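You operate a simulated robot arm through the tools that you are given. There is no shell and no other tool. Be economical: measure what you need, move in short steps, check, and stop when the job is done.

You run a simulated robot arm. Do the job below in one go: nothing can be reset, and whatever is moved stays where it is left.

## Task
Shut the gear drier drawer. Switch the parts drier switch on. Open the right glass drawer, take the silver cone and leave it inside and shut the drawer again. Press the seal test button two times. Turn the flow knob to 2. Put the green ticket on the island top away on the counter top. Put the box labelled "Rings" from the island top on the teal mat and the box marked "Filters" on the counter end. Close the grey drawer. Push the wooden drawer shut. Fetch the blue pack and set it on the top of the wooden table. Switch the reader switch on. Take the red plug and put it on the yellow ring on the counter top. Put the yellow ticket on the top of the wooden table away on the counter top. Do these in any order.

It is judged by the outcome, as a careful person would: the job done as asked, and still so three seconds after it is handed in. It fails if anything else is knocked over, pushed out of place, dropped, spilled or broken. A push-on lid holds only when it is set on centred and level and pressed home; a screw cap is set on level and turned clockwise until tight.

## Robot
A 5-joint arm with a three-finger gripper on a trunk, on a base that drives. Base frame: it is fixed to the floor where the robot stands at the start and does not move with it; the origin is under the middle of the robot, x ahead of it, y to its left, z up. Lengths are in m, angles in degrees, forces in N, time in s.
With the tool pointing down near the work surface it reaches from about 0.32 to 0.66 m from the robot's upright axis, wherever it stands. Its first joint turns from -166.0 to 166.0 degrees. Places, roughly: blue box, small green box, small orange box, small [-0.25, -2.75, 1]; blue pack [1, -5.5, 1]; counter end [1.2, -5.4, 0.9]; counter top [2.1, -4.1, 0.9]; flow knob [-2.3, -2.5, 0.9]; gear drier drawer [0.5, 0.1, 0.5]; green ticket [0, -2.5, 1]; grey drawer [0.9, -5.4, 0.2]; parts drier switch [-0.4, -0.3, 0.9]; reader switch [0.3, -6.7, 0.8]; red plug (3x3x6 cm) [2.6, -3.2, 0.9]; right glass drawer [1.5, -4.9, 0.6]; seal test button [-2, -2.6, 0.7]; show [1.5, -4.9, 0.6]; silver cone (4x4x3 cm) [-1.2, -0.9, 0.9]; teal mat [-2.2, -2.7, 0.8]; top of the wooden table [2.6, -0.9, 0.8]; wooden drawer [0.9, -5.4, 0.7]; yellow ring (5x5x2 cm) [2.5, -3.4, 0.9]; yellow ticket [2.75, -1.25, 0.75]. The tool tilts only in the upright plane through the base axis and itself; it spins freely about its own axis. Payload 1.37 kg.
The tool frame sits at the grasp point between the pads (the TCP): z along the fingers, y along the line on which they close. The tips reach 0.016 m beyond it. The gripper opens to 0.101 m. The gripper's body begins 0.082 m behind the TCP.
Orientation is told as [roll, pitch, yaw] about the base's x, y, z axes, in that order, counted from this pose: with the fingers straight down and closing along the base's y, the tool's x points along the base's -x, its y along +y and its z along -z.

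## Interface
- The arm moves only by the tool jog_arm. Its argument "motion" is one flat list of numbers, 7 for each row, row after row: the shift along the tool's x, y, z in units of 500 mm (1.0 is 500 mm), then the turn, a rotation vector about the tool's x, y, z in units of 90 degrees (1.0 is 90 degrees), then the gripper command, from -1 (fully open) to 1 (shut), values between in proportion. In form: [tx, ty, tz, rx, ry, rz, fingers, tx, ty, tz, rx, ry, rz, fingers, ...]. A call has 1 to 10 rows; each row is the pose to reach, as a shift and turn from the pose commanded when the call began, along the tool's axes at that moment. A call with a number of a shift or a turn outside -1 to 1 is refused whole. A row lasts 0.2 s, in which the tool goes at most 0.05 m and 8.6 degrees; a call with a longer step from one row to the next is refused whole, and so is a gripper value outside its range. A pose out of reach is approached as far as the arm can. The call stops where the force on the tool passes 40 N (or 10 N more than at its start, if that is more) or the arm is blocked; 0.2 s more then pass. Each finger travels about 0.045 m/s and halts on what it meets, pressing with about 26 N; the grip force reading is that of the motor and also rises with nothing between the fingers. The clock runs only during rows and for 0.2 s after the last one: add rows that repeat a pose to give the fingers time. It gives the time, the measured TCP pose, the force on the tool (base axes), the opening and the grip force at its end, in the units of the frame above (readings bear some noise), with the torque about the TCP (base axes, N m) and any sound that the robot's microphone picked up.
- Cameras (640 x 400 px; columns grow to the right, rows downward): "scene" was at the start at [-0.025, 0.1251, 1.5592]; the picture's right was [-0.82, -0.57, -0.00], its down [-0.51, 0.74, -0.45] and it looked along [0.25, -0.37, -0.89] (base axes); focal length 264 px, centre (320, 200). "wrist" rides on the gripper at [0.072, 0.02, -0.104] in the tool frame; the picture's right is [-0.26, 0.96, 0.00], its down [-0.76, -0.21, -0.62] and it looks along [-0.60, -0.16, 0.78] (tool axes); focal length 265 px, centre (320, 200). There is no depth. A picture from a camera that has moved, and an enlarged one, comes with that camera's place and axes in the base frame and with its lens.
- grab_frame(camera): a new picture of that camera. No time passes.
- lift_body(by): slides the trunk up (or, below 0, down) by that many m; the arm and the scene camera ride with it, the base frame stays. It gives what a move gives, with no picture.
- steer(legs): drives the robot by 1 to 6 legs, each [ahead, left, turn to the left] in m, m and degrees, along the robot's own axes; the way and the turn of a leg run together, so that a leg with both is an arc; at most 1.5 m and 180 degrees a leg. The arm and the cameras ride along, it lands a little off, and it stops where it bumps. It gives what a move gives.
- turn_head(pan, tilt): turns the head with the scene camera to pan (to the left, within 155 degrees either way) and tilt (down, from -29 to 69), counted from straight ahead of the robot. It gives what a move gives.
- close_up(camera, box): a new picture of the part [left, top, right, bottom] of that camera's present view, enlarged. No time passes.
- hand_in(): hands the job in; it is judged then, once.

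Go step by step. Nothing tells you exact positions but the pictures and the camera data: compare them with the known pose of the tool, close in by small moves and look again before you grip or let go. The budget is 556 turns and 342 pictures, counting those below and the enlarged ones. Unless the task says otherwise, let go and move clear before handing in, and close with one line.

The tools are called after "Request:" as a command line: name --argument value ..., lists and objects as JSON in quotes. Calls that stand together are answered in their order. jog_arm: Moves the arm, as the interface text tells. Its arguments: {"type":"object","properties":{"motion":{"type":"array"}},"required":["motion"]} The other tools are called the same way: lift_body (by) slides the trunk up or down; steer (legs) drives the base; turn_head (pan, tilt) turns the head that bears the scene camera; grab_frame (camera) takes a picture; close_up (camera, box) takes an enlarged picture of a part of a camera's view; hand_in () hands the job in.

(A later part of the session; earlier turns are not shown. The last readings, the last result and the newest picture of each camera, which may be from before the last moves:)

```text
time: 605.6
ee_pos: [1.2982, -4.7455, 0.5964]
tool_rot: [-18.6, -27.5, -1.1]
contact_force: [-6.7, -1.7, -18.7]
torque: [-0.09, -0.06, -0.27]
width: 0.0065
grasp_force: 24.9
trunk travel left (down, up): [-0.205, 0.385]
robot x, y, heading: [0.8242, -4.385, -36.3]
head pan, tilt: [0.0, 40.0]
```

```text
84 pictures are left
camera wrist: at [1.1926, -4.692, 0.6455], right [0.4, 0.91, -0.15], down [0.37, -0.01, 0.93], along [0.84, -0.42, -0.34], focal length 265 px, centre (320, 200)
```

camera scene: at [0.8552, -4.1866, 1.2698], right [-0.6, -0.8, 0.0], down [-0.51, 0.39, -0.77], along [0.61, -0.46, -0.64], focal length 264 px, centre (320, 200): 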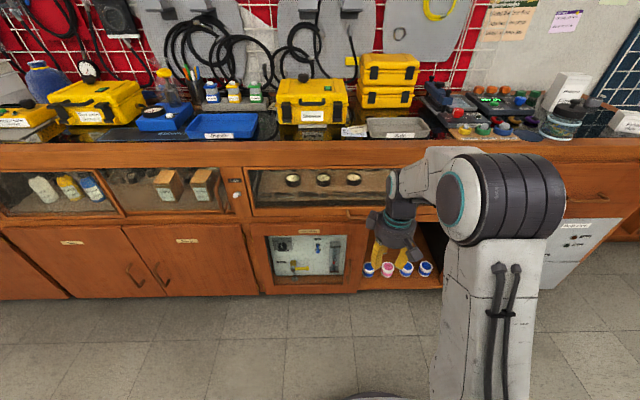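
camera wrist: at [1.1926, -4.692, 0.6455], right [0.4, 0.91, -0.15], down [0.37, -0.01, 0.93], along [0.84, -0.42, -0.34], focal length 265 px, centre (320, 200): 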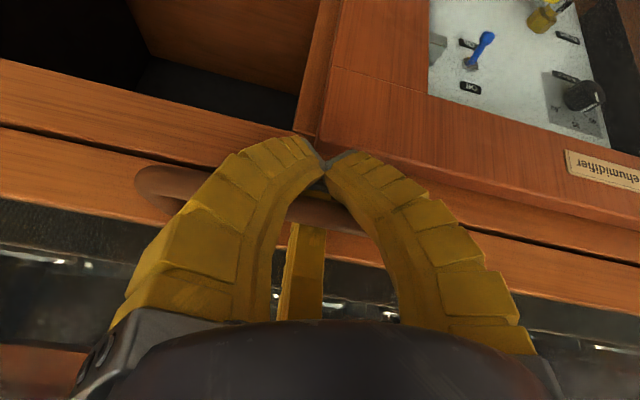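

Hooked. Pull the drawer open straight back.

Request:
jog_arm --motion '[0.036, 0.021, -0.027, 0, 0, 0, 1, 0.073, 0.042, -0.055, 0, 0, 0, 1, 0.109, 0.063, -0.082, 0, 0, 0, 1, 0.145, 0.084, -0.11, 0, 0, 0, 1, 0.182, 0.105, -0.137, 0, 0, 0, 1, 0.218, 0.126, -0.165, 0, 0, 0, 1, 0.254, 0.147, -0.192, 0, 0, 0, 1]'

Request:
grab_frame --camera "scene"

```text
time: 606.5
ee_pos: [1.2262, -4.6921, 0.5942]
tool_rot: [-18.5, -27.3, -1.4]
contact_force: [-3.8, -3.8, -12.3]
torque: [-0.06, 0.06, 0.0]
width: 0.006
grasp_force: 27.4
out of reach, approached as far as the arm can: row 3, 4
trunk travel left (down, up): [-0.205, 0.385]
robot x, y, heading: [0.819, -4.3831, -36.9]
head pan, tilt: [0.0, 40.0]
stopped in row 4: the force on the tool passed its limit at 41 N (the readings are from after the stop); the commanded pose is now the measured one
```

```text
83 pictures are left
camera scene: at [0.9479, -4.2571, 1.2701], right [-0.6, -0.8, 0.0], down [-0.52, 0.38, -0.77], along [0.61, -0.46, -0.64], focal length 264 px, centre (320, 200)
```

scene: 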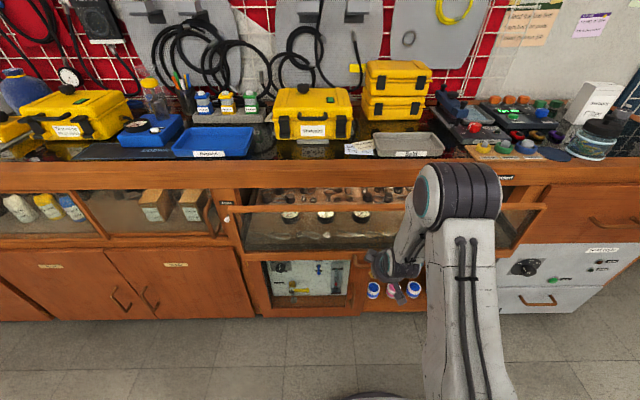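

The drawer is sliding out (9 cm so far). Continue pulling.

Request:
jog_arm --motion '[0.03, 0.018, -0.02, 0, 0, 0, 1, 0.06, 0.035, -0.042, 0, 0, 0, 1, 0.09, 0.052, -0.065, 0, 0, 0, 1, 0.12, 0.07, -0.088, 0, 0, 0, 1, 0.15, 0.087, -0.11, 0, 0, 0, 1]'

Request:
grab_frame --camera "scene"

```text
time: 607.7
ee_pos: [1.1701, -4.6491, 0.5957]
tool_rot: [-18.8, -27.6, -1.2]
contact_force: [-8.7, -10.7, -10.7]
torque: [0.11, -0.14, 0.06]
width: 0.0058
grasp_force: 27.6
out of reach, approached as far as the arm can: row 4, 5
trunk travel left (down, up): [-0.205, 0.385]
robot x, y, heading: [0.8206, -4.3837, -36.5]
head pan, tilt: [0.0, 40.0]
```

```text
82 pictures are left
camera scene: at [0.9472, -4.2572, 1.2699], right [-0.6, -0.8, 0.0], down [-0.52, 0.38, -0.77], along [0.61, -0.46, -0.64], focal length 264 px, centre (320, 200)
```

scene: 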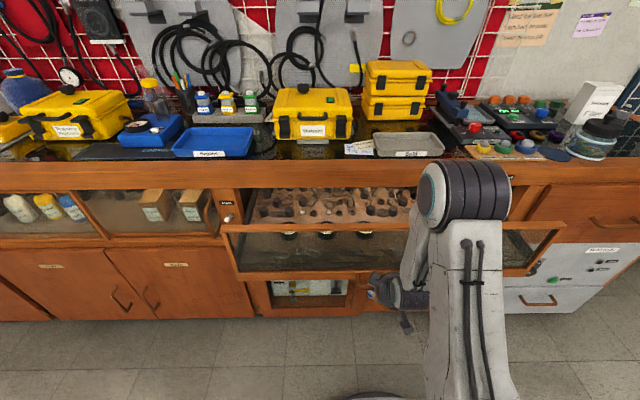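

Open ~16 cm. Pull another 10 cm by driving back with the hook held.

Request:
steer --legs '[[-0.09, 0, 0]]'

Request:
grab_frame --camera "scene"

```text
time: 608.8
ee_pos: [1.0981, -4.5954, 0.5924]
tool_rot: [-18.7, -27.6, -1.1]
contact_force: [-4.7, -9.9, -12.1]
torque: [0.06, -0.12, -0.03]
width: 0.0059
grasp_force: 27.9
trunk travel left (down, up): [-0.205, 0.385]
robot x, y, heading: [0.7501, -4.3276, -36.6]
head pan, tilt: [0.0, 40.0]
```

```text
81 pictures are left
camera scene: at [0.8757, -4.2036, 1.2698], right [-0.6, -0.8, 0.0], down [-0.52, 0.38, -0.77], along [0.62, -0.46, -0.64], focal length 264 px, centre (320, 200)
```

scene: 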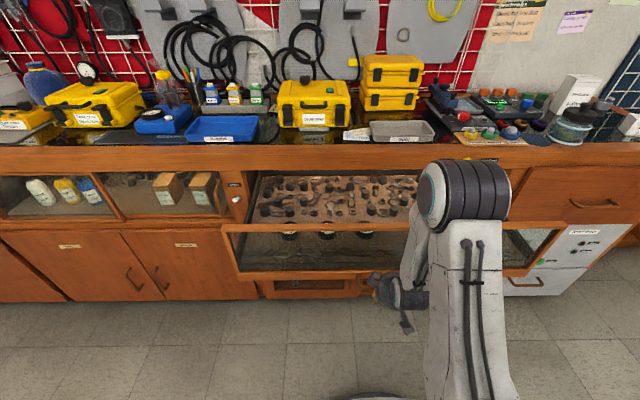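

Request:
close_up --camera "scene" --box '[215, 165, 425, 280]'

```text
3.05 times, centred on (320, 222) of scene
camera zoom: at [0.8757, -4.2036, 1.2698], right [-0.6, -0.8, 0.0], down [-0.52, 0.38, -0.77], along [0.62, -0.46, -0.64], focal length 806 px, centre (320, 131)
```

zoom: 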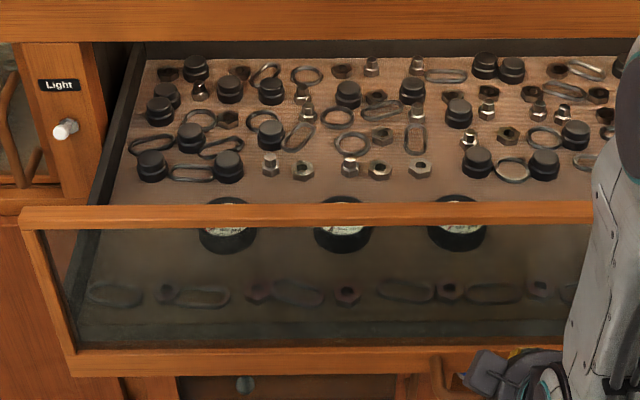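

Drawer is open ~25 cm. Release the handle and withdraw along the tool axis.

Request:
jog_arm --motion '[0, 0, 0, 0, 0, 0, 0.6, 0, 0, 0, 0, 0, 0, 0.3, 0, 0, 0, 0, 0, 0, 0.3]'

Request:
close_up --camera "wrist" --box '[200, 80, 440, 260]'

```text
time: 609.6
ee_pos: [1.0984, -4.5954, 0.595]
tool_rot: [-18.7, -27.5, -1.2]
contact_force: [-1.4, 1.3, -1.9]
torque: [0.04, 0.03, 0.05]
width: 0.0389
grasp_force: 1.8
trunk travel left (down, up): [-0.205, 0.385]
robot x, y, heading: [0.7477, -4.3285, -36.8]
head pan, tilt: [0.0, 40.0]
```

```text
2.22 times, centred on (320, 170) of wrist
camera zoom: at [0.9929, -4.5419, 0.6434], right [0.4, 0.9, -0.15], down [0.37, 0.0, 0.93], along [0.84, -0.43, -0.33], focal length 590 px, centre (320, 267)
```

zoom: 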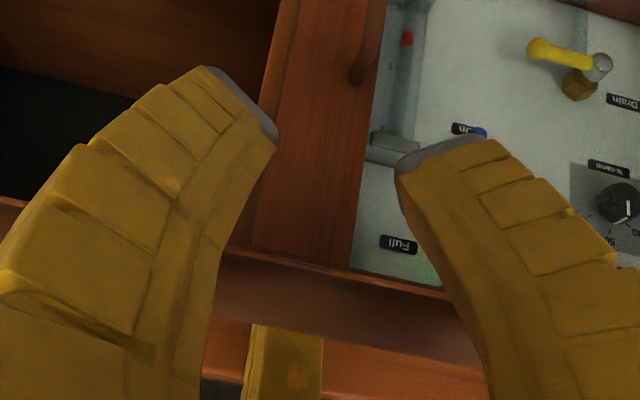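

Request:
jog_arm --motion '[0, 0, -0.05, 0, 0, 0, 0.3, 0, 0, -0.1, 0, 0, 0, 0.3, 0, 0, -0.16, 0, 0, 0, 0.3, 0, 0, -0.22, 0, 0, 0, 0.3]'

Request:
grab_frame --camera "scene"

```text
time: 610.6
ee_pos: [1.0828, -4.5842, 0.7064]
tool_rot: [-18.7, -27.4, -1.3]
contact_force: [1.0, 0.8, 0.7]
torque: [0.04, -0.01, -0.01]
width: 0.04
grasp_force: 3.2
out of reach, approached as far as the arm can: row 1, 2, 3, 4
trunk travel left (down, up): [-0.205, 0.385]
robot x, y, heading: [0.7518, -4.3286, -36.5]
head pan, tilt: [0.0, 40.0]
```

```text
78 pictures are left
camera scene: at [0.8756, -4.2024, 1.2698], right [-0.6, -0.8, 0.0], down [-0.52, 0.38, -0.77], along [0.62, -0.46, -0.64], focal length 264 px, centre (320, 200)
```

scene: 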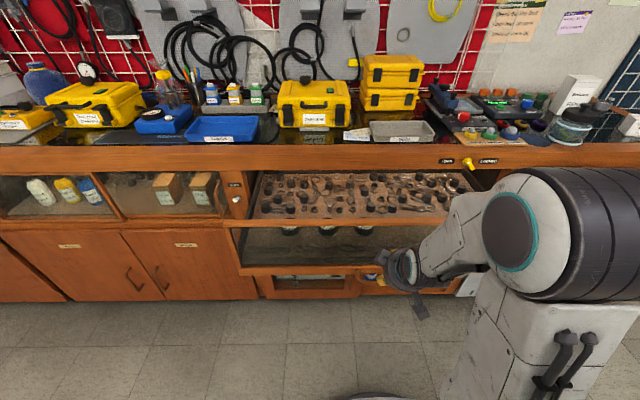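

Drawer stays open. Raise, straighten the tool, and go around the south of the island to the bench for the silver cone.

Request:
lift_body --by 0.38

Request:
jog_arm --motion '[0, 0, 0, -0.046, 0.08, 0, 0, 0, 0, 0, -0.092, 0.16, 0, -0.3, 0, 0, 0, -0.138, 0.24, 0, -0.3, 0, 0, 0, -0.184, 0.32, 0, -0.3]'

Request:
steer --legs '[[-0.5, 0, 0], [0, 0, 180], [0, 0.68, 0], [1.1, 0, 0], [1.0, 0, 0]]'

Request:
turn_head --pan 0 --tilt 30

Request:
grab_frame --camera "scene"

```text
time: 614.3
ee_pos: [1.0839, -4.5833, 1.0847]
tool_rot: [-18.8, -27.6, -1.2]
contact_force: [0.3, -0.2, 0.0]
torque: [0.0, 0.0, 0.02]
width: 0.0398
grasp_force: 3.4
trunk travel left (down, up): [-0.585, 0.005]
robot x, y, heading: [0.7504, -4.3282, -36.8]
head pan, tilt: [0.0, 40.0]
```

```text
time: 615.3
ee_pos: [1.0832, -4.5847, 1.0847]
tool_rot: [0.3, 0.5, -6.1]
contact_force: [-0.3, 0.4, -0.8]
torque: [-0.02, 0.0, -0.02]
width: 0.0686
grasp_force: 2.2
trunk travel left (down, up): [-0.585, 0.005]
robot x, y, heading: [0.7504, -4.3289, -36.3]
head pan, tilt: [0.0, 40.0]
```

```text
time: 639.0
ee_pos: [-2.0863, -3.0181, 1.0853]
tool_rot: [0.2, 0.2, 173.1]
contact_force: [0.6, 0.1, -0.1]
torque: [-0.02, -0.01, 0.03]
width: 0.0686
grasp_force: 1.8
trunk travel left (down, up): [-0.585, 0.005]
robot x, y, heading: [-1.7576, -3.2741, 142.6]
head pan, tilt: [0.0, 40.0]
```

```text
time: 639.8
ee_pos: [-2.0864, -3.0177, 1.0848]
tool_rot: [0.2, 0.4, 173.1]
contact_force: [0.2, -0.8, -0.4]
torque: [0.0, -0.01, 0.02]
width: 0.0688
grasp_force: 2.4
trunk travel left (down, up): [-0.585, 0.005]
robot x, y, heading: [-1.7644, -3.276, 142.7]
head pan, tilt: [0.0, 30.0]
```

```text
77 pictures are left
camera scene: at [-1.8894, -3.3959, 1.665], right [0.61, 0.8, 0.0], down [0.4, -0.3, -0.87], along [-0.69, 0.53, -0.5], focal length 264 px, centre (320, 200)
```

scene: 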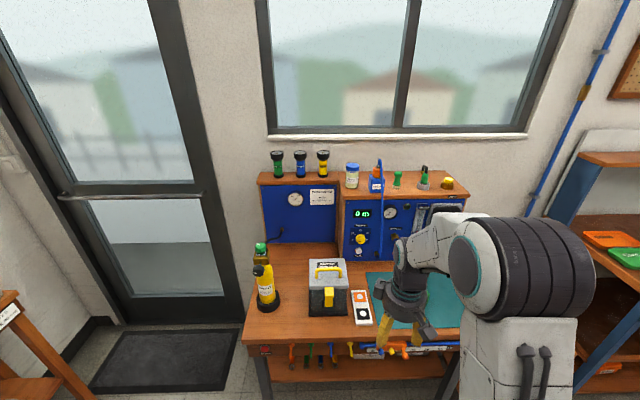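

Request:
steer --legs '[[-0.06, 0, 1.4], [0, -1.15, 0], [0, -1.08, 0]]'

Request:
turn_head --pan 0 --tilt 42

Request:
grab_frame --camera "scene"

```text
time: 651.4
ee_pos: [-0.7814, -1.2376, 1.0851]
tool_rot: [0.2, 0.3, 177.1]
contact_force: [0.4, 0.2, -0.4]
torque: [0.0, 0.0, 0.01]
width: 0.0688
grasp_force: 2.8
trunk travel left (down, up): [-0.585, 0.005]
robot x, y, heading: [-0.4366, -1.4733, 146.7]
head pan, tilt: [0.0, 30.0]
```

```text
time: 652.1
ee_pos: [-0.7805, -1.2372, 1.0856]
tool_rot: [0.2, 0.3, 177.0]
contact_force: [0.5, -0.7, 0.7]
torque: [-0.01, 0.01, -0.03]
width: 0.0687
grasp_force: 2.5
trunk travel left (down, up): [-0.585, 0.005]
robot x, y, heading: [-0.4346, -1.4719, 146.5]
head pan, tilt: [0.0, 42.0]
```

```text
76 pictures are left
camera scene: at [-0.5525, -1.6044, 1.6469], right [0.55, 0.83, 0.0], down [0.56, -0.37, -0.74], along [-0.62, 0.41, -0.67], focal length 264 px, centre (320, 200)
```

scene: 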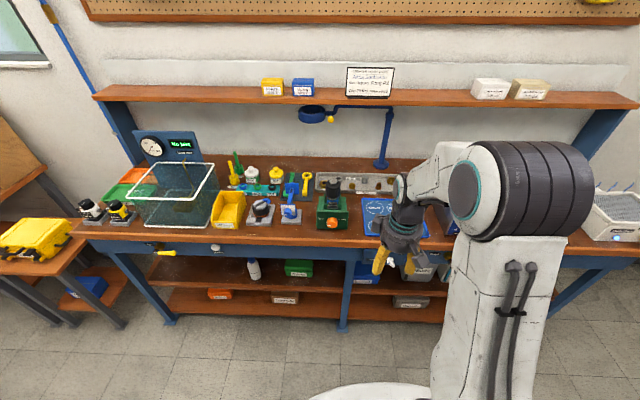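

Request:
close_up --camera "scene" --box '[290, 80, 450, 230]'

Request:
grab_frame --camera "wrist"

```text
2.67 times, centred on (370, 155) of scene
camera zoom: at [-0.5525, -1.6044, 1.6469], right [0.55, 0.83, 0.0], down [0.56, -0.37, -0.74], along [-0.62, 0.41, -0.67], focal length 705 px, centre (187, 320)
```

zoom: 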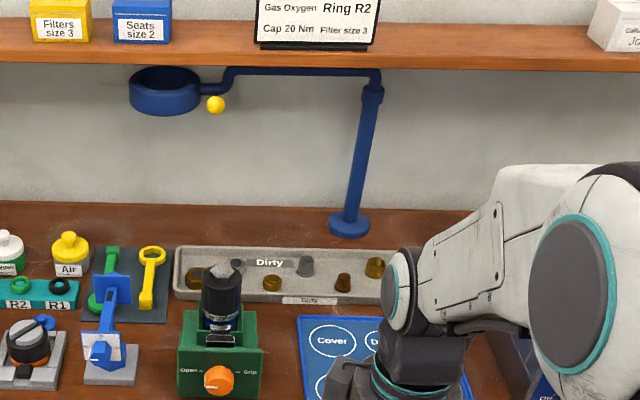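

```text
74 pictures are left
camera wrist: at [-0.7101, -1.2612, 1.1902], right [-0.32, -0.95, 0.0], down [-0.75, 0.25, 0.62], along [-0.58, 0.19, -0.79], focal length 265 px, centre (320, 200)
```

wrist: 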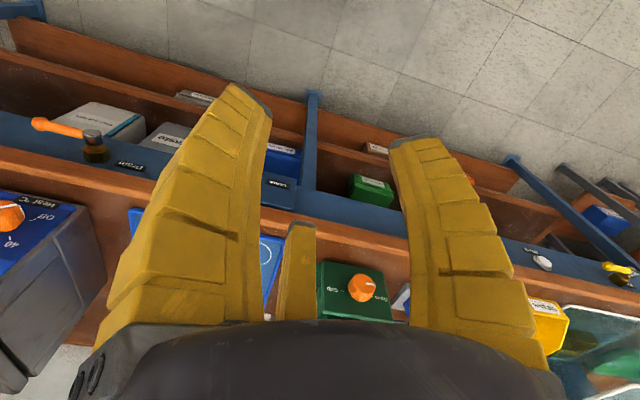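

Request:
steer --legs '[[0, -0.42, -2.3]]'

Request:
turn_head --pan 12 --tilt 40

Request:
grab_frame --camera "scene"

```text
time: 654.7
ee_pos: [-0.5346, -0.879, 1.0861]
tool_rot: [0.2, 0.3, 174.9]
contact_force: [-0.4, 0.3, 1.7]
torque: [-0.05, 0.01, 0.01]
width: 0.0686
grasp_force: 2.1
trunk travel left (down, up): [-0.585, 0.005]
robot x, y, heading: [-0.1983, -1.1252, 144.2]
head pan, tilt: [0.0, 42.0]
```

```text
time: 655.4
ee_pos: [-0.5343, -0.8801, 1.0846]
tool_rot: [0.2, 0.2, 174.9]
contact_force: [-0.6, 0.1, 0.8]
torque: [0.04, 0.01, 0.01]
width: 0.0689
grasp_force: 2.1
trunk travel left (down, up): [-0.585, 0.005]
robot x, y, heading: [-0.2011, -1.1268, 144.5]
head pan, tilt: [12.0, 40.0]
```

```text
73 pictures are left
camera scene: at [-0.33, -1.27, 1.6498], right [0.4, 0.92, 0.0], down [0.59, -0.26, -0.77], along [-0.7, 0.31, -0.64], focal length 264 px, centre (320, 200)
```

scene: 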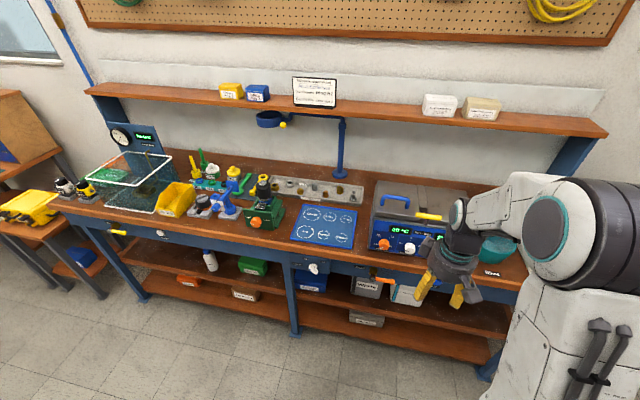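

Request:
close_up --camera "scene" --box '[255, 155, 385, 245]'

Request:
close_up --camera "scene" --box '[320, 175, 375, 210]'

```text
4.44 times, centred on (320, 200) of scene
camera zoom: at [-0.33, -1.27, 1.6498], right [0.4, 0.92, 0.0], down [0.59, -0.26, -0.77], along [-0.7, 0.31, -0.64], focal length 1175 px, centre (320, 200)
```

zoom: 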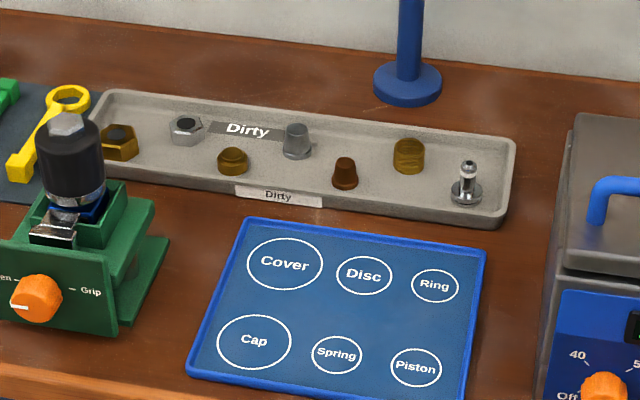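

```text
11.43 times, centred on (348, 192) of scene
camera zoom: at [-0.33, -1.27, 1.6498], right [0.4, 0.92, 0.0], down [0.59, -0.26, -0.77], along [-0.7, 0.31, -0.64], focal length 3022 px, centre (6, 286)
```

zoom: 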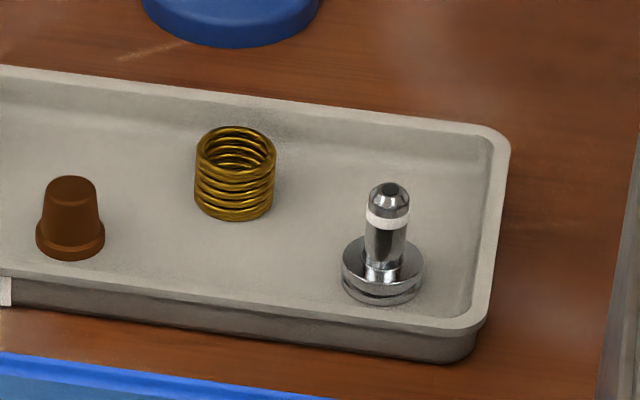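

The silver cone is the grey truncated cone in the "Dirty" tray, at about (-1.2645,-0.884,0.88). Line up with it and set the tool's spin.

Request:
steer --legs '[[0, 0.43, 0]]'

Request:
jog_arm --motion '[0, 0, 0, 0, 0, 0.085, -0.2, 0, 0, 0, 0, 0, 0.17, -0.2, 0, 0, 0, 0, 0, 0.255, -0.2, 0, 0, 0, 0, 0, 0.34, -0.2, 0, 0, 0, 0, 0, 0.425, -0.2, 0, 0, 0, 0, 0, 0.51, -0.2, 0, 0, 0, 0, 0, 0.595, -0.2, 0, 0, 0, 0, 0, 0.68, -0.2]'

Request:
steer --legs '[[0.28, 0, 0]]'

Request:
grab_frame --camera "wrist"

```text
time: 658.1
ee_pos: [-0.7884, -1.2358, 1.0854]
tool_rot: [0.2, 0.4, 175.3]
contact_force: [-0.4, 0.7, -0.3]
torque: [0.01, 0.0, 0.02]
width: 0.0688
grasp_force: 2.3
trunk travel left (down, up): [-0.585, 0.005]
robot x, y, heading: [-0.4513, -1.4816, 144.8]
head pan, tilt: [12.0, 40.0]
```

```text
time: 659.9
ee_pos: [-0.7871, -1.2365, 1.0852]
tool_rot: [-0.2, 0.3, 114.0]
contact_force: [-0.3, -0.4, 0.1]
torque: [-0.01, 0.03, 0.01]
width: 0.0637
grasp_force: 3.1
trunk travel left (down, up): [-0.585, 0.005]
robot x, y, heading: [-0.4495, -1.4778, 145.0]
head pan, tilt: [12.0, 40.0]
```

```text
time: 661.8
ee_pos: [-1.0147, -1.0738, 1.0846]
tool_rot: [-0.2, 0.5, 113.8]
contact_force: [-0.5, 0.0, 0.2]
torque: [-0.01, -0.02, 0.01]
width: 0.0641
grasp_force: 2.5
trunk travel left (down, up): [-0.585, 0.005]
robot x, y, heading: [-0.6763, -1.3208, 144.6]
head pan, tilt: [12.0, 40.0]
```

```text
70 pictures are left
camera wrist: at [-1.0033, -1.1476, 1.1898], right [-0.99, -0.15, -0.01], down [-0.12, 0.78, 0.62], along [-0.09, 0.61, -0.79], focal length 265 px, centre (320, 200)
```

wrist: 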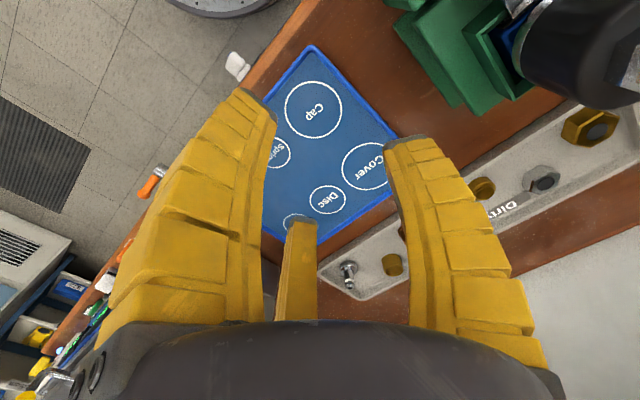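

Request:
jog_arm --motion '[-0.069, 0.041, 0, -0.04, -0.07, 0, -0.2, -0.138, 0.082, 0, -0.08, -0.14, 0, -0.2, -0.207, 0.122, 0, -0.122, -0.212, 0, -0.2, -0.276, 0.163, 0, -0.122, -0.212, 0, -0.2, -0.344, 0.204, 0, -0.122, -0.212, 0, -0.2]'

Request:
grab_frame --camera "wrist"

Request:
grab_frame --camera "scene"

```text
time: 663.0
ee_pos: [-1.1768, -0.9561, 1.083]
tool_rot: [11.2, -18.6, 112.0]
contact_force: [0.1, -0.4, -0.4]
torque: [-0.02, -0.02, 0.0]
width: 0.0639
grasp_force: 2.9
trunk travel left (down, up): [-0.585, 0.005]
robot x, y, heading: [-0.6765, -1.3188, 144.8]
head pan, tilt: [12.0, 40.0]
```

```text
69 pictures are left
camera wrist: at [-1.1377, -1.0511, 1.1612], right [-0.95, -0.18, 0.26], down [0.1, 0.62, 0.78], along [-0.3, 0.77, -0.57], focal length 265 px, centre (320, 200)
```

wrist: 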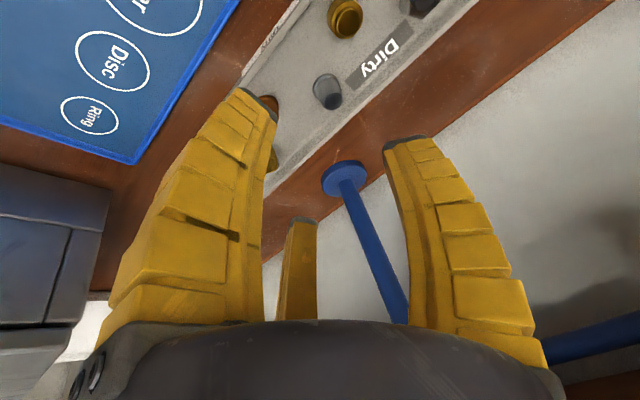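

```text
68 pictures are left
camera scene: at [-0.8093, -1.4622, 1.6497], right [0.4, 0.92, 0.0], down [0.59, -0.26, -0.77], along [-0.7, 0.3, -0.64], focal length 264 px, centre (320, 200)
```

scene: 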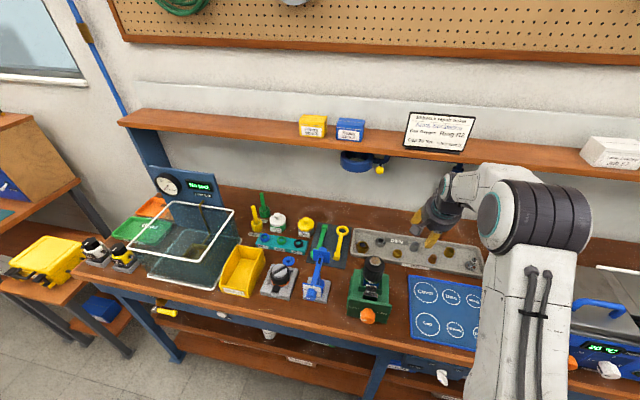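

Request:
jog_arm --motion '[-0.02, 0.005, 0.08, 0, 0, 0, -0.2, -0.04, 0.01, 0.16, 0, 0, 0, -0.2, -0.059, 0.015, 0.24, 0, 0, 0, -0.2, -0.059, 0.015, 0.306, 0, 0, 0, -0.2]'

Request:
grab_frame --camera "wrist"

```text
time: 664.0
ee_pos: [-1.2396, -0.9019, 0.9523]
tool_rot: [11.0, -18.7, 111.8]
contact_force: [0.4, -0.3, 0.0]
torque: [0.01, 0.02, 0.02]
width: 0.064
grasp_force: 2.4
trunk travel left (down, up): [-0.585, 0.005]
robot x, y, heading: [-0.6773, -1.3195, 144.4]
head pan, tilt: [12.0, 40.0]
```

```text
67 pictures are left
camera wrist: at [-1.2012, -0.9979, 1.0295], right [-0.95, -0.18, 0.26], down [0.1, 0.62, 0.78], along [-0.3, 0.77, -0.57], focal length 265 px, centre (320, 200)
```

wrist: 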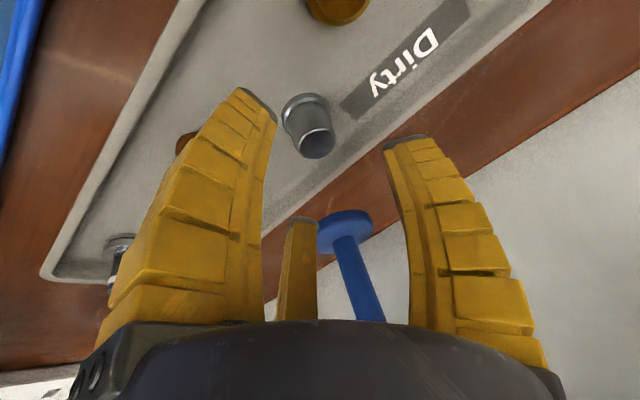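

Request:
jog_arm --motion '[0.001, -0.003, 0.06, 0, 0, 0, -0.2, 0.002, -0.007, 0.11, 0, 0, 0, -0.2, 0.002, -0.007, 0.136, 0, 0, 0, -0.2]'

Request:
grab_frame --camera "wrist"

```text
time: 664.7
ee_pos: [-1.2541, -0.8884, 0.9176]
tool_rot: [11.6, -19.7, 111.7]
contact_force: [8.7, -6.4, 22.6]
torque: [-0.77, -1.06, 0.09]
width: 0.0705
grasp_force: 7.3
trunk travel left (down, up): [-0.585, 0.005]
robot x, y, heading: [-0.6767, -1.319, 144.6]
head pan, tilt: [12.0, 40.0]
stopped in row 3: the force on the tool passed its limit at 46 N (the readings are from after the stop); the commanded pose is now the measured one
```

```text
66 pictures are left
camera wrist: at [-1.2144, -0.9847, 0.9932], right [-0.95, -0.18, 0.27], down [0.11, 0.61, 0.79], along [-0.3, 0.78, -0.55], focal length 265 px, centre (320, 200)
```

wrist: 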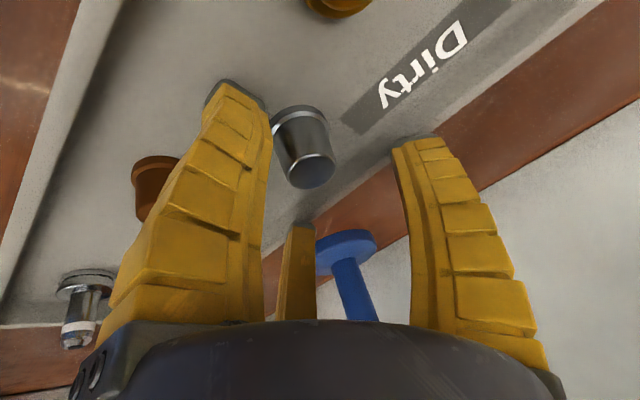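

The near finger bottomed on the tray because of the tilt. Back up, move the robot slightly closer and reduce the tilt to ~10°.

Request:
jog_arm --motion '[0, 0, -0.06, 0, 0, 0, -0.2, 0, 0, -0.12, 0, 0, 0, -0.2, 0, 0, -0.12, 0.033, 0.058, 0, -0.2, 0, 0, -0.12, 0.067, 0.115, 0, -0.2]'

Request:
steer --legs '[[0.03, 0, 0]]'

Request:
grab_frame --camera "wrist"

```text
time: 665.7
ee_pos: [-1.2366, -0.9012, 0.9674]
tool_rot: [5.1, -9.0, 113.3]
contact_force: [-0.8, 0.3, 0.2]
torque: [-0.04, -0.05, 0.0]
width: 0.0639
grasp_force: 2.7
trunk travel left (down, up): [-0.585, 0.005]
robot x, y, heading: [-0.6778, -1.3188, 144.6]
head pan, tilt: [12.0, 40.0]
```

```text
time: 666.5
ee_pos: [-1.2614, -0.8828, 0.9645]
tool_rot: [5.0, -8.8, 113.3]
contact_force: [-0.1, 0.5, 0.3]
torque: [-0.02, -0.01, 0.0]
width: 0.0642
grasp_force: 2.4
trunk travel left (down, up): [-0.585, 0.005]
robot x, y, heading: [-0.7039, -1.3065, 144.3]
head pan, tilt: [12.0, 40.0]
```

```text
65 pictures are left
camera wrist: at [-1.2364, -0.9692, 1.0589], right [-0.98, -0.15, 0.12], down [-0.02, 0.7, 0.71], along [-0.2, 0.69, -0.69], focal length 265 px, centre (320, 200)
```

wrist: 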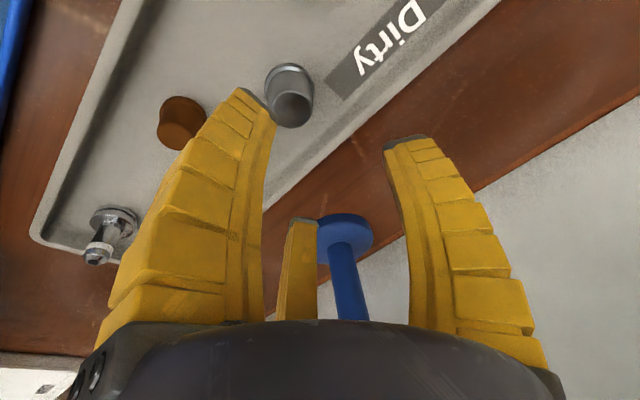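

Request:
jog_arm --motion '[0.056, -0.018, 0, 0, 0, 0, -0.2, 0.056, -0.018, 0.05, 0, 0, 0, -0.2, 0.056, -0.018, 0.085, 0, 0, 0, -0.2, 0.056, -0.018, 0.098, 0, 0, 0, -0.2]'

Request:
grab_frame --camera "wrist"

```text
time: 667.5
ee_pos: [-1.2491, -0.9008, 0.9142]
tool_rot: [5.3, -8.9, 113.3]
contact_force: [-0.1, 0.2, -0.7]
torque: [-0.02, 0.0, -0.01]
width: 0.0641
grasp_force: 3.0
trunk travel left (down, up): [-0.585, 0.005]
robot x, y, heading: [-0.7001, -1.3019, 144.6]
head pan, tilt: [12.0, 40.0]
```

```text
64 pictures are left
camera wrist: at [-1.2235, -0.9865, 1.0069], right [-0.98, -0.15, 0.13], down [-0.02, 0.7, 0.71], along [-0.2, 0.69, -0.69], focal length 265 px, centre (320, 200)
```

wrist: 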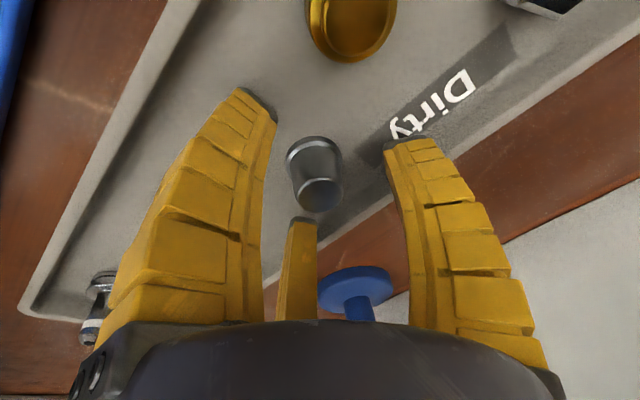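

Centered with no contact. Descend a few more millimetres and close.

Request:
jog_arm --motion '[0, 0, 0.008, 0, 0, 0, -0.2, 0, 0, 0.016, 0, 0, 0, -0.2, 0, 0, 0.016, 0, 0, 0, 0.2, 0, 0, 0.016, 0, 0, 0, 0.6, 0, 0, 0.016, 0, 0, 0, 1, 0, 0, 0.016, 0, 0, 0, 1]'

Request:
grab_frame --camera "wrist"

```text
time: 668.9
ee_pos: [-1.2487, -0.8981, 0.9061]
tool_rot: [5.4, -9.2, 113.2]
contact_force: [0.4, 0.9, 5.0]
torque: [-0.05, -0.05, -0.02]
width: 0.0265
grasp_force: 20.8
trunk travel left (down, up): [-0.585, 0.005]
robot x, y, heading: [-0.7029, -1.3042, 144.3]
head pan, tilt: [12.0, 40.0]
```

```text
63 pictures are left
camera wrist: at [-1.2234, -0.9841, 0.999], right [-0.98, -0.15, 0.13], down [-0.02, 0.7, 0.71], along [-0.2, 0.69, -0.69], focal length 265 px, centre (320, 200)
```

wrist: 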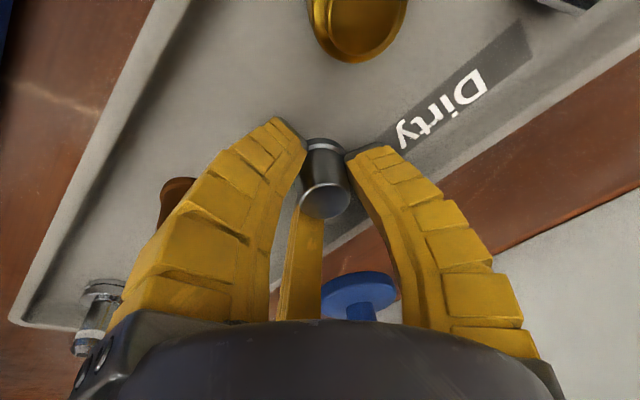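

Cone gripped. Lift it.

Request:
jog_arm --motion '[-0.01, 0.005, -0.06, 0, 0, 0, 1, -0.02, 0.01, -0.13, 0, 0, 0, 1, -0.0314, 0.015, -0.2, 0, 0, 0, 1]'

Request:
grab_frame --camera "wrist"

```text
time: 669.7
ee_pos: [-1.2451, -0.8993, 1.0085]
tool_rot: [5.1, -9.0, 113.3]
contact_force: [-0.4, 0.6, -0.5]
torque: [0.03, -0.02, 0.01]
width: 0.0217
grasp_force: 25.6
trunk travel left (down, up): [-0.585, 0.005]
robot x, y, heading: [-0.7023, -1.3032, 144.4]
head pan, tilt: [12.0, 40.0]
```

```text
62 pictures are left
camera wrist: at [-1.22, -0.9841, 1.102], right [-0.98, -0.15, 0.13], down [-0.02, 0.7, 0.71], along [-0.2, 0.69, -0.69], focal length 265 px, centre (320, 200)
```

wrist: 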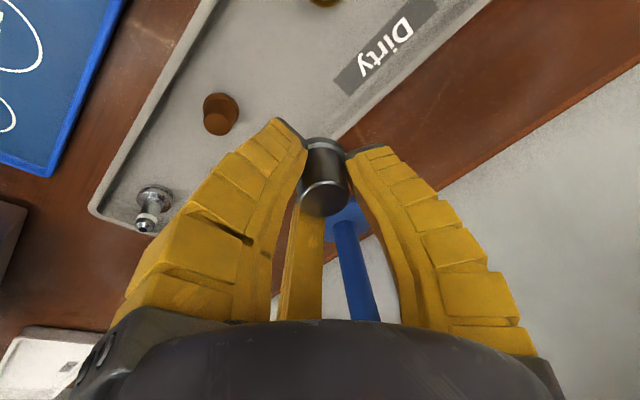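

Request:
steer --legs '[[-0.33, 0, 0]]'

Request:
jog_arm --motion '[0.07, -0.04, -0.02, 0.03, 0.05, 0, 1, 0.14, -0.08, -0.04, 0.0565, 0.098, 0, 1, 0.21, -0.12, -0.06, 0.0565, 0.098, 0, 1, 0.28, -0.16, -0.08, 0.0565, 0.098, 0, 1, 0.35, -0.2, -0.1, 0.0565, 0.098, 0, 1, 0.42, -0.24, -0.12, 0.0565, 0.098, 0, 1]'

Request:
steer --legs '[[0, 1.15, 0], [0, 1.13, 0]]'

```text
time: 671.9
ee_pos: [-0.9729, -1.0881, 1.0082]
tool_rot: [5.0, -9.0, 113.2]
contact_force: [0.8, 0.1, -0.2]
torque: [0.0, 0.01, 0.01]
width: 0.0213
grasp_force: 25.7
trunk travel left (down, up): [-0.585, 0.005]
robot x, y, heading: [-0.4339, -1.4992, 144.1]
head pan, tilt: [12.0, 40.0]
```

```text
time: 673.3
ee_pos: [-0.7721, -1.237, 1.0251]
tool_rot: [0.1, -0.2, 113.4]
contact_force: [1.1, 0.1, -1.4]
torque: [0.04, -0.05, -0.02]
width: 0.0214
grasp_force: 26.2
trunk travel left (down, up): [-0.585, 0.005]
robot x, y, heading: [-0.4295, -1.4964, 143.9]
head pan, tilt: [12.0, 40.0]
```

```text
time: 684.6
ee_pos: [-2.1062, -3.1031, 1.0246]
tool_rot: [0.0, -0.2, 113.5]
contact_force: [0.4, 0.4, 0.6]
torque: [0.02, 0.0, -0.01]
width: 0.0207
grasp_force: 26.2
trunk travel left (down, up): [-0.585, 0.005]
robot x, y, heading: [-1.7595, -3.363, 144.3]
head pan, tilt: [12.0, 40.0]
```

Request:
steer --legs '[[-1.1, 0, 0], [-0.95, 0, 0], [0, 0, 180], [0, 0.66, 0]]'

Request:
turn_head --pan 0 --tilt 40

Request:
grab_frame --camera "scene"

```text
time: 705.5
ee_pos: [0.6554, -4.2862, 1.0239]
tool_rot: [0.0, -0.1, -66.3]
contact_force: [0.0, -0.1, -1.7]
torque: [-0.03, -0.03, -0.02]
width: 0.0202
grasp_force: 25.8
trunk travel left (down, up): [-0.585, 0.005]
robot x, y, heading: [0.3108, -4.0302, -35.6]
head pan, tilt: [12.0, 40.0]
```

```text
time: 706.3
ee_pos: [0.6564, -4.2863, 1.0247]
tool_rot: [0.1, -0.1, -66.3]
contact_force: [0.5, -0.3, -1.7]
torque: [-0.01, -0.02, -0.01]
width: 0.0199
grasp_force: 25.8
trunk travel left (down, up): [-0.585, 0.005]
robot x, y, heading: [0.3146, -4.0276, -35.5]
head pan, tilt: [0.0, 40.0]
```

```text
61 pictures are left
camera scene: at [0.4338, -3.8981, 1.6497], right [-0.58, -0.81, 0.0], down [-0.52, 0.37, -0.77], along [0.62, -0.44, -0.64], focal length 264 px, centre (320, 200)
```

scene: 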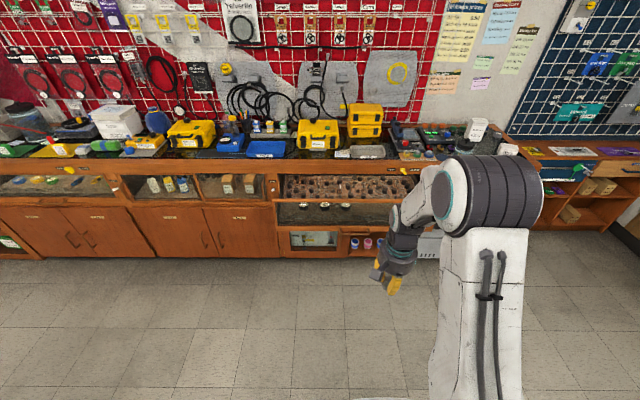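

Request:
steer --legs '[[0.4, -0.02, -0.5]]'

Request:
close_up --camera "scene" --box '[240, 180, 420, 300]'

```text
time: 708.8
ee_pos: [0.9691, -4.5383, 1.0241]
tool_rot: [0.0, -0.1, -66.7]
contact_force: [0.8, -1.2, -0.7]
torque: [0.02, 0.01, -0.02]
width: 0.0198
grasp_force: 25.8
trunk travel left (down, up): [-0.585, 0.005]
robot x, y, heading: [0.6247, -4.2794, -35.8]
head pan, tilt: [0.0, 40.0]
```

```text
3.33 times, centred on (330, 240) of scene
camera zoom: at [0.7495, -4.1492, 1.6497], right [-0.59, -0.81, 0.0], down [-0.52, 0.38, -0.77], along [0.62, -0.45, -0.64], focal length 881 px, centre (287, 67)
```

zoom: 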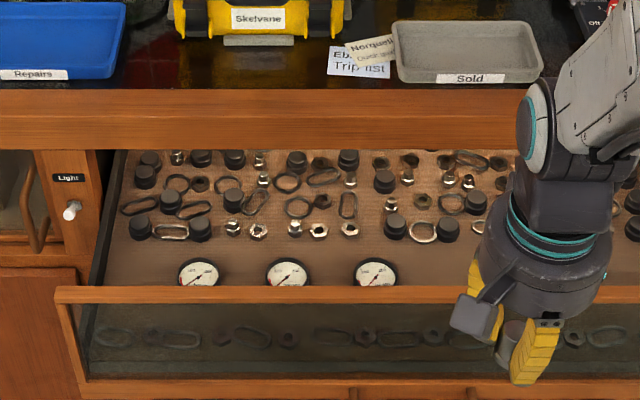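

I'll place the cone in the free front-right part of the drawer (about (1.221,-4.776)). Spin so the camera bracket points sideways, and drive up.

Request:
jog_arm --motion '[0, 0, 0, 0, 0, 0.085, 1, 0, 0, 0, 0, 0, 0.17, 1, 0, 0, 0, 0, 0, 0.255, 1, 0, 0, 0, 0, 0, 0.34, 1, 0, 0, 0, 0, 0, 0.425, 1, 0, 0, 0, 0, 0, 0.51, 1, 0, 0, 0, 0, 0, 0.595, 1, 0, 0, 0, 0, 0, 0.66, 1]'

Request:
steer --legs '[[0.22, -0.05, 0]]'

Request:
grab_frame --camera "wrist"

Request:
grab_frame --camera "scene"

```text
time: 710.6
ee_pos: [0.9684, -4.5385, 1.024]
tool_rot: [0.1, 0.0, -126.2]
contact_force: [-0.2, 0.0, -1.3]
torque: [0.03, 0.0, -0.01]
width: 0.0199
grasp_force: 26.2
trunk travel left (down, up): [-0.585, 0.005]
robot x, y, heading: [0.6257, -4.2775, -35.6]
head pan, tilt: [0.0, 40.0]
```

```text
time: 712.3
ee_pos: [1.115, -4.7075, 1.0227]
tool_rot: [0.1, 0.1, -126.1]
contact_force: [-0.2, 0.6, -0.6]
torque: [0.0, 0.03, -0.01]
width: 0.0193
grasp_force: 26.0
trunk travel left (down, up): [-0.585, 0.005]
robot x, y, heading: [0.7747, -4.4437, -36.2]
head pan, tilt: [0.0, 40.0]
```

```text
59 pictures are left
camera wrist: at [1.1738, -4.6619, 1.1289], right [0.62, -0.78, 0.0], down [-0.61, -0.49, 0.62], along [-0.48, -0.39, -0.78], focal length 265 px, centre (320, 200)
```

wrist: 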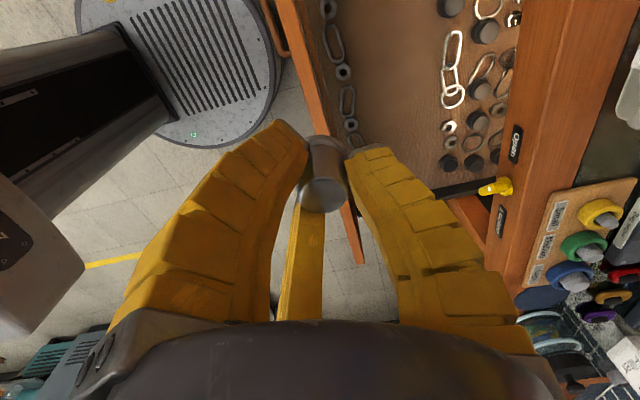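

```text
58 pictures are left
camera scene: at [0.897, -4.3176, 1.6498], right [-0.59, -0.81, 0.0], down [-0.52, 0.38, -0.77], along [0.62, -0.45, -0.64], focal length 264 px, centre (320, 200)
```

scene: 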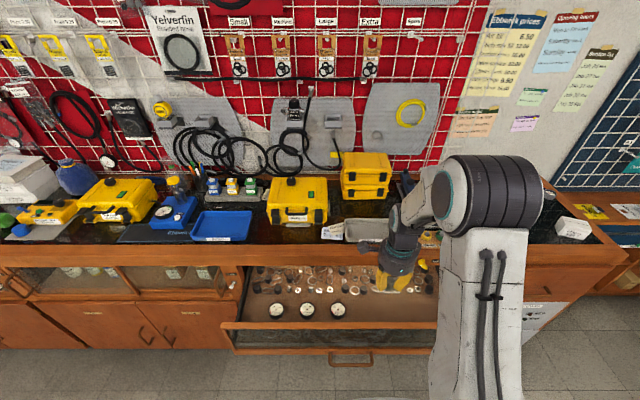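

Request:
jog_arm --motion '[0.005, 0.084, 0, 0, 0, 0, 1, 0.01, 0.168, 0, 0, 0, 0, 1, 0.014, 0.252, 0, 0, 0, 0, 1]'

Request:
lift_body --by -0.2

Request:
grab_frame --camera "wrist"

Request:
grab_frame --camera "scene"

```text
time: 713.1
ee_pos: [1.2197, -4.7772, 1.0219]
tool_rot: [-0.1, 0.0, -126.1]
contact_force: [0.5, 0.3, -0.5]
torque: [0.0, 0.03, -0.02]
width: 0.0193
grasp_force: 25.9
trunk travel left (down, up): [-0.585, 0.005]
robot x, y, heading: [0.773, -4.443, -35.8]
head pan, tilt: [0.0, 40.0]
```

```text
time: 715.3
ee_pos: [1.2188, -4.7776, 0.8239]
tool_rot: [0.1, -0.1, -126.0]
contact_force: [0.3, 0.0, -0.1]
torque: [-0.01, 0.04, 0.02]
width: 0.0194
grasp_force: 26.3
trunk travel left (down, up): [-0.385, 0.205]
robot x, y, heading: [0.774, -4.4434, -35.9]
head pan, tilt: [0.0, 40.0]
```

```text
57 pictures are left
camera wrist: at [1.277, -4.7319, 0.9289], right [0.62, -0.78, 0.0], down [-0.61, -0.49, 0.62], along [-0.48, -0.39, -0.78], focal length 265 px, centre (320, 200)
```

wrist: 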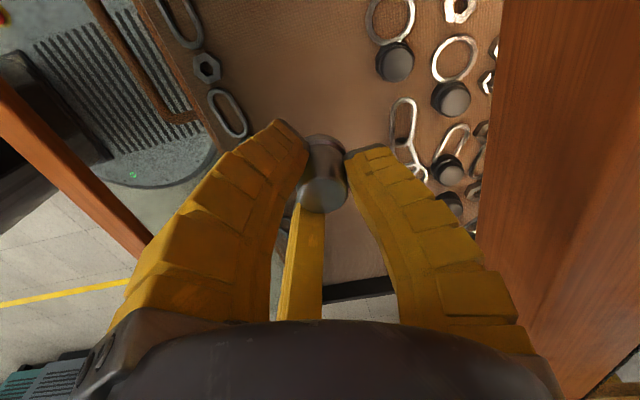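

```text
56 pictures are left
camera scene: at [0.8961, -4.3166, 1.4498], right [-0.59, -0.81, 0.0], down [-0.52, 0.38, -0.77], along [0.62, -0.45, -0.64], focal length 264 px, centre (320, 200)
```

scene: 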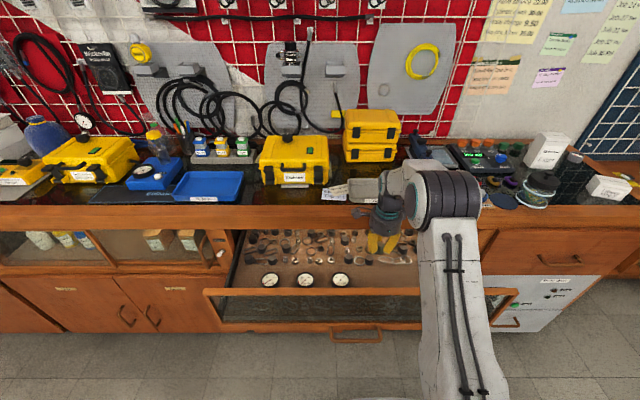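

Good empty strip. Continue lowering.

Request:
lift_body --by -0.08

Request:
grab_frame --camera "wrist"

```text
time: 716.4
ee_pos: [1.2198, -4.7781, 0.7446]
tool_rot: [0.1, 0.1, -126.1]
contact_force: [0.3, 0.3, -1.0]
torque: [0.0, 0.0, 0.01]
width: 0.0195
grasp_force: 25.3
trunk travel left (down, up): [-0.305, 0.285]
robot x, y, heading: [0.7724, -4.4447, -35.9]
head pan, tilt: [0.0, 40.0]
```

```text
55 pictures are left
camera wrist: at [1.277, -4.7319, 0.8489], right [0.62, -0.78, 0.0], down [-0.61, -0.49, 0.62], along [-0.48, -0.39, -0.78], focal length 265 px, centre (320, 200)
```

wrist: 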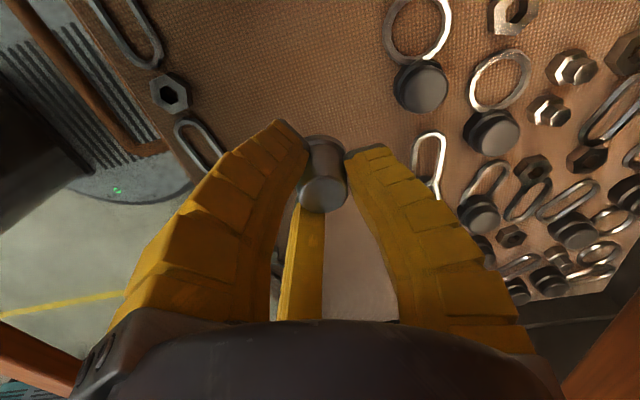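

Request:
lift_body --by -0.055

Request:
jog_arm --motion '[0, 0, 0.01, 0, 0, 0, 1, 0, 0, 0.02, 0, 0, 0, 1, 0, 0, 0.028, 0, 0, 0, 1, 0, 0, 0.036, 0, 0, 0, 1, 0, 0, 0.044, 0, 0, 0, 1]'

```text
time: 717.4
ee_pos: [1.2183, -4.7772, 0.6888]
tool_rot: [0.1, 0.0, -126.1]
contact_force: [0.4, -0.1, -1.1]
torque: [0.0, -0.03, 0.0]
width: 0.019
grasp_force: 26.1
trunk travel left (down, up): [-0.25, 0.34]
robot x, y, heading: [0.771, -4.4437, -35.7]
head pan, tilt: [0.0, 40.0]
```

```text
time: 718.6
ee_pos: [1.219, -4.7775, 0.6691]
tool_rot: [0.4, 0.0, -126.1]
contact_force: [0.3, 2.3, 11.9]
torque: [-0.15, 0.06, 0.0]
width: 0.0222
grasp_force: 26.3
trunk travel left (down, up): [-0.25, 0.34]
robot x, y, heading: [0.7724, -4.447, -36.0]
head pan, tilt: [0.0, 40.0]
```

Contact with the drawer floor. Release gently and lift.

Request:
jog_arm --motion '[0, 0, -0.002, 0, 0, 0, 0.7, 0, 0, -0.002, 0, 0, 0, 0.4, 0, 0, -0.002, 0, 0, 0, 0.2, 0, 0, -0.002, 0, 0, 0, 0.1, 0, 0, -0.04, 0, 0, 0, 0.1, 0, 0, -0.1, 0, 0, 0, 0.1]'

Request:
grab_frame --camera "wrist"

```text
time: 720.0
ee_pos: [1.2191, -4.7774, 0.7173]
tool_rot: [0.1, 0.0, -126.1]
contact_force: [0.7, 0.4, 0.6]
torque: [-0.04, 0.0, 0.02]
width: 0.0495
grasp_force: 2.8
trunk travel left (down, up): [-0.25, 0.34]
robot x, y, heading: [0.7778, -4.4455, -35.9]
head pan, tilt: [0.0, 40.0]
```

```text
54 pictures are left
camera wrist: at [1.2767, -4.7322, 0.8224], right [0.62, -0.78, 0.0], down [-0.61, -0.49, 0.62], along [-0.48, -0.39, -0.78], focal length 265 px, centre (320, 200)
```

wrist: 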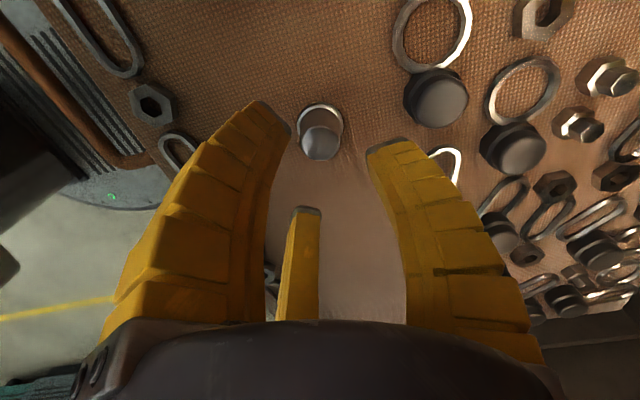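

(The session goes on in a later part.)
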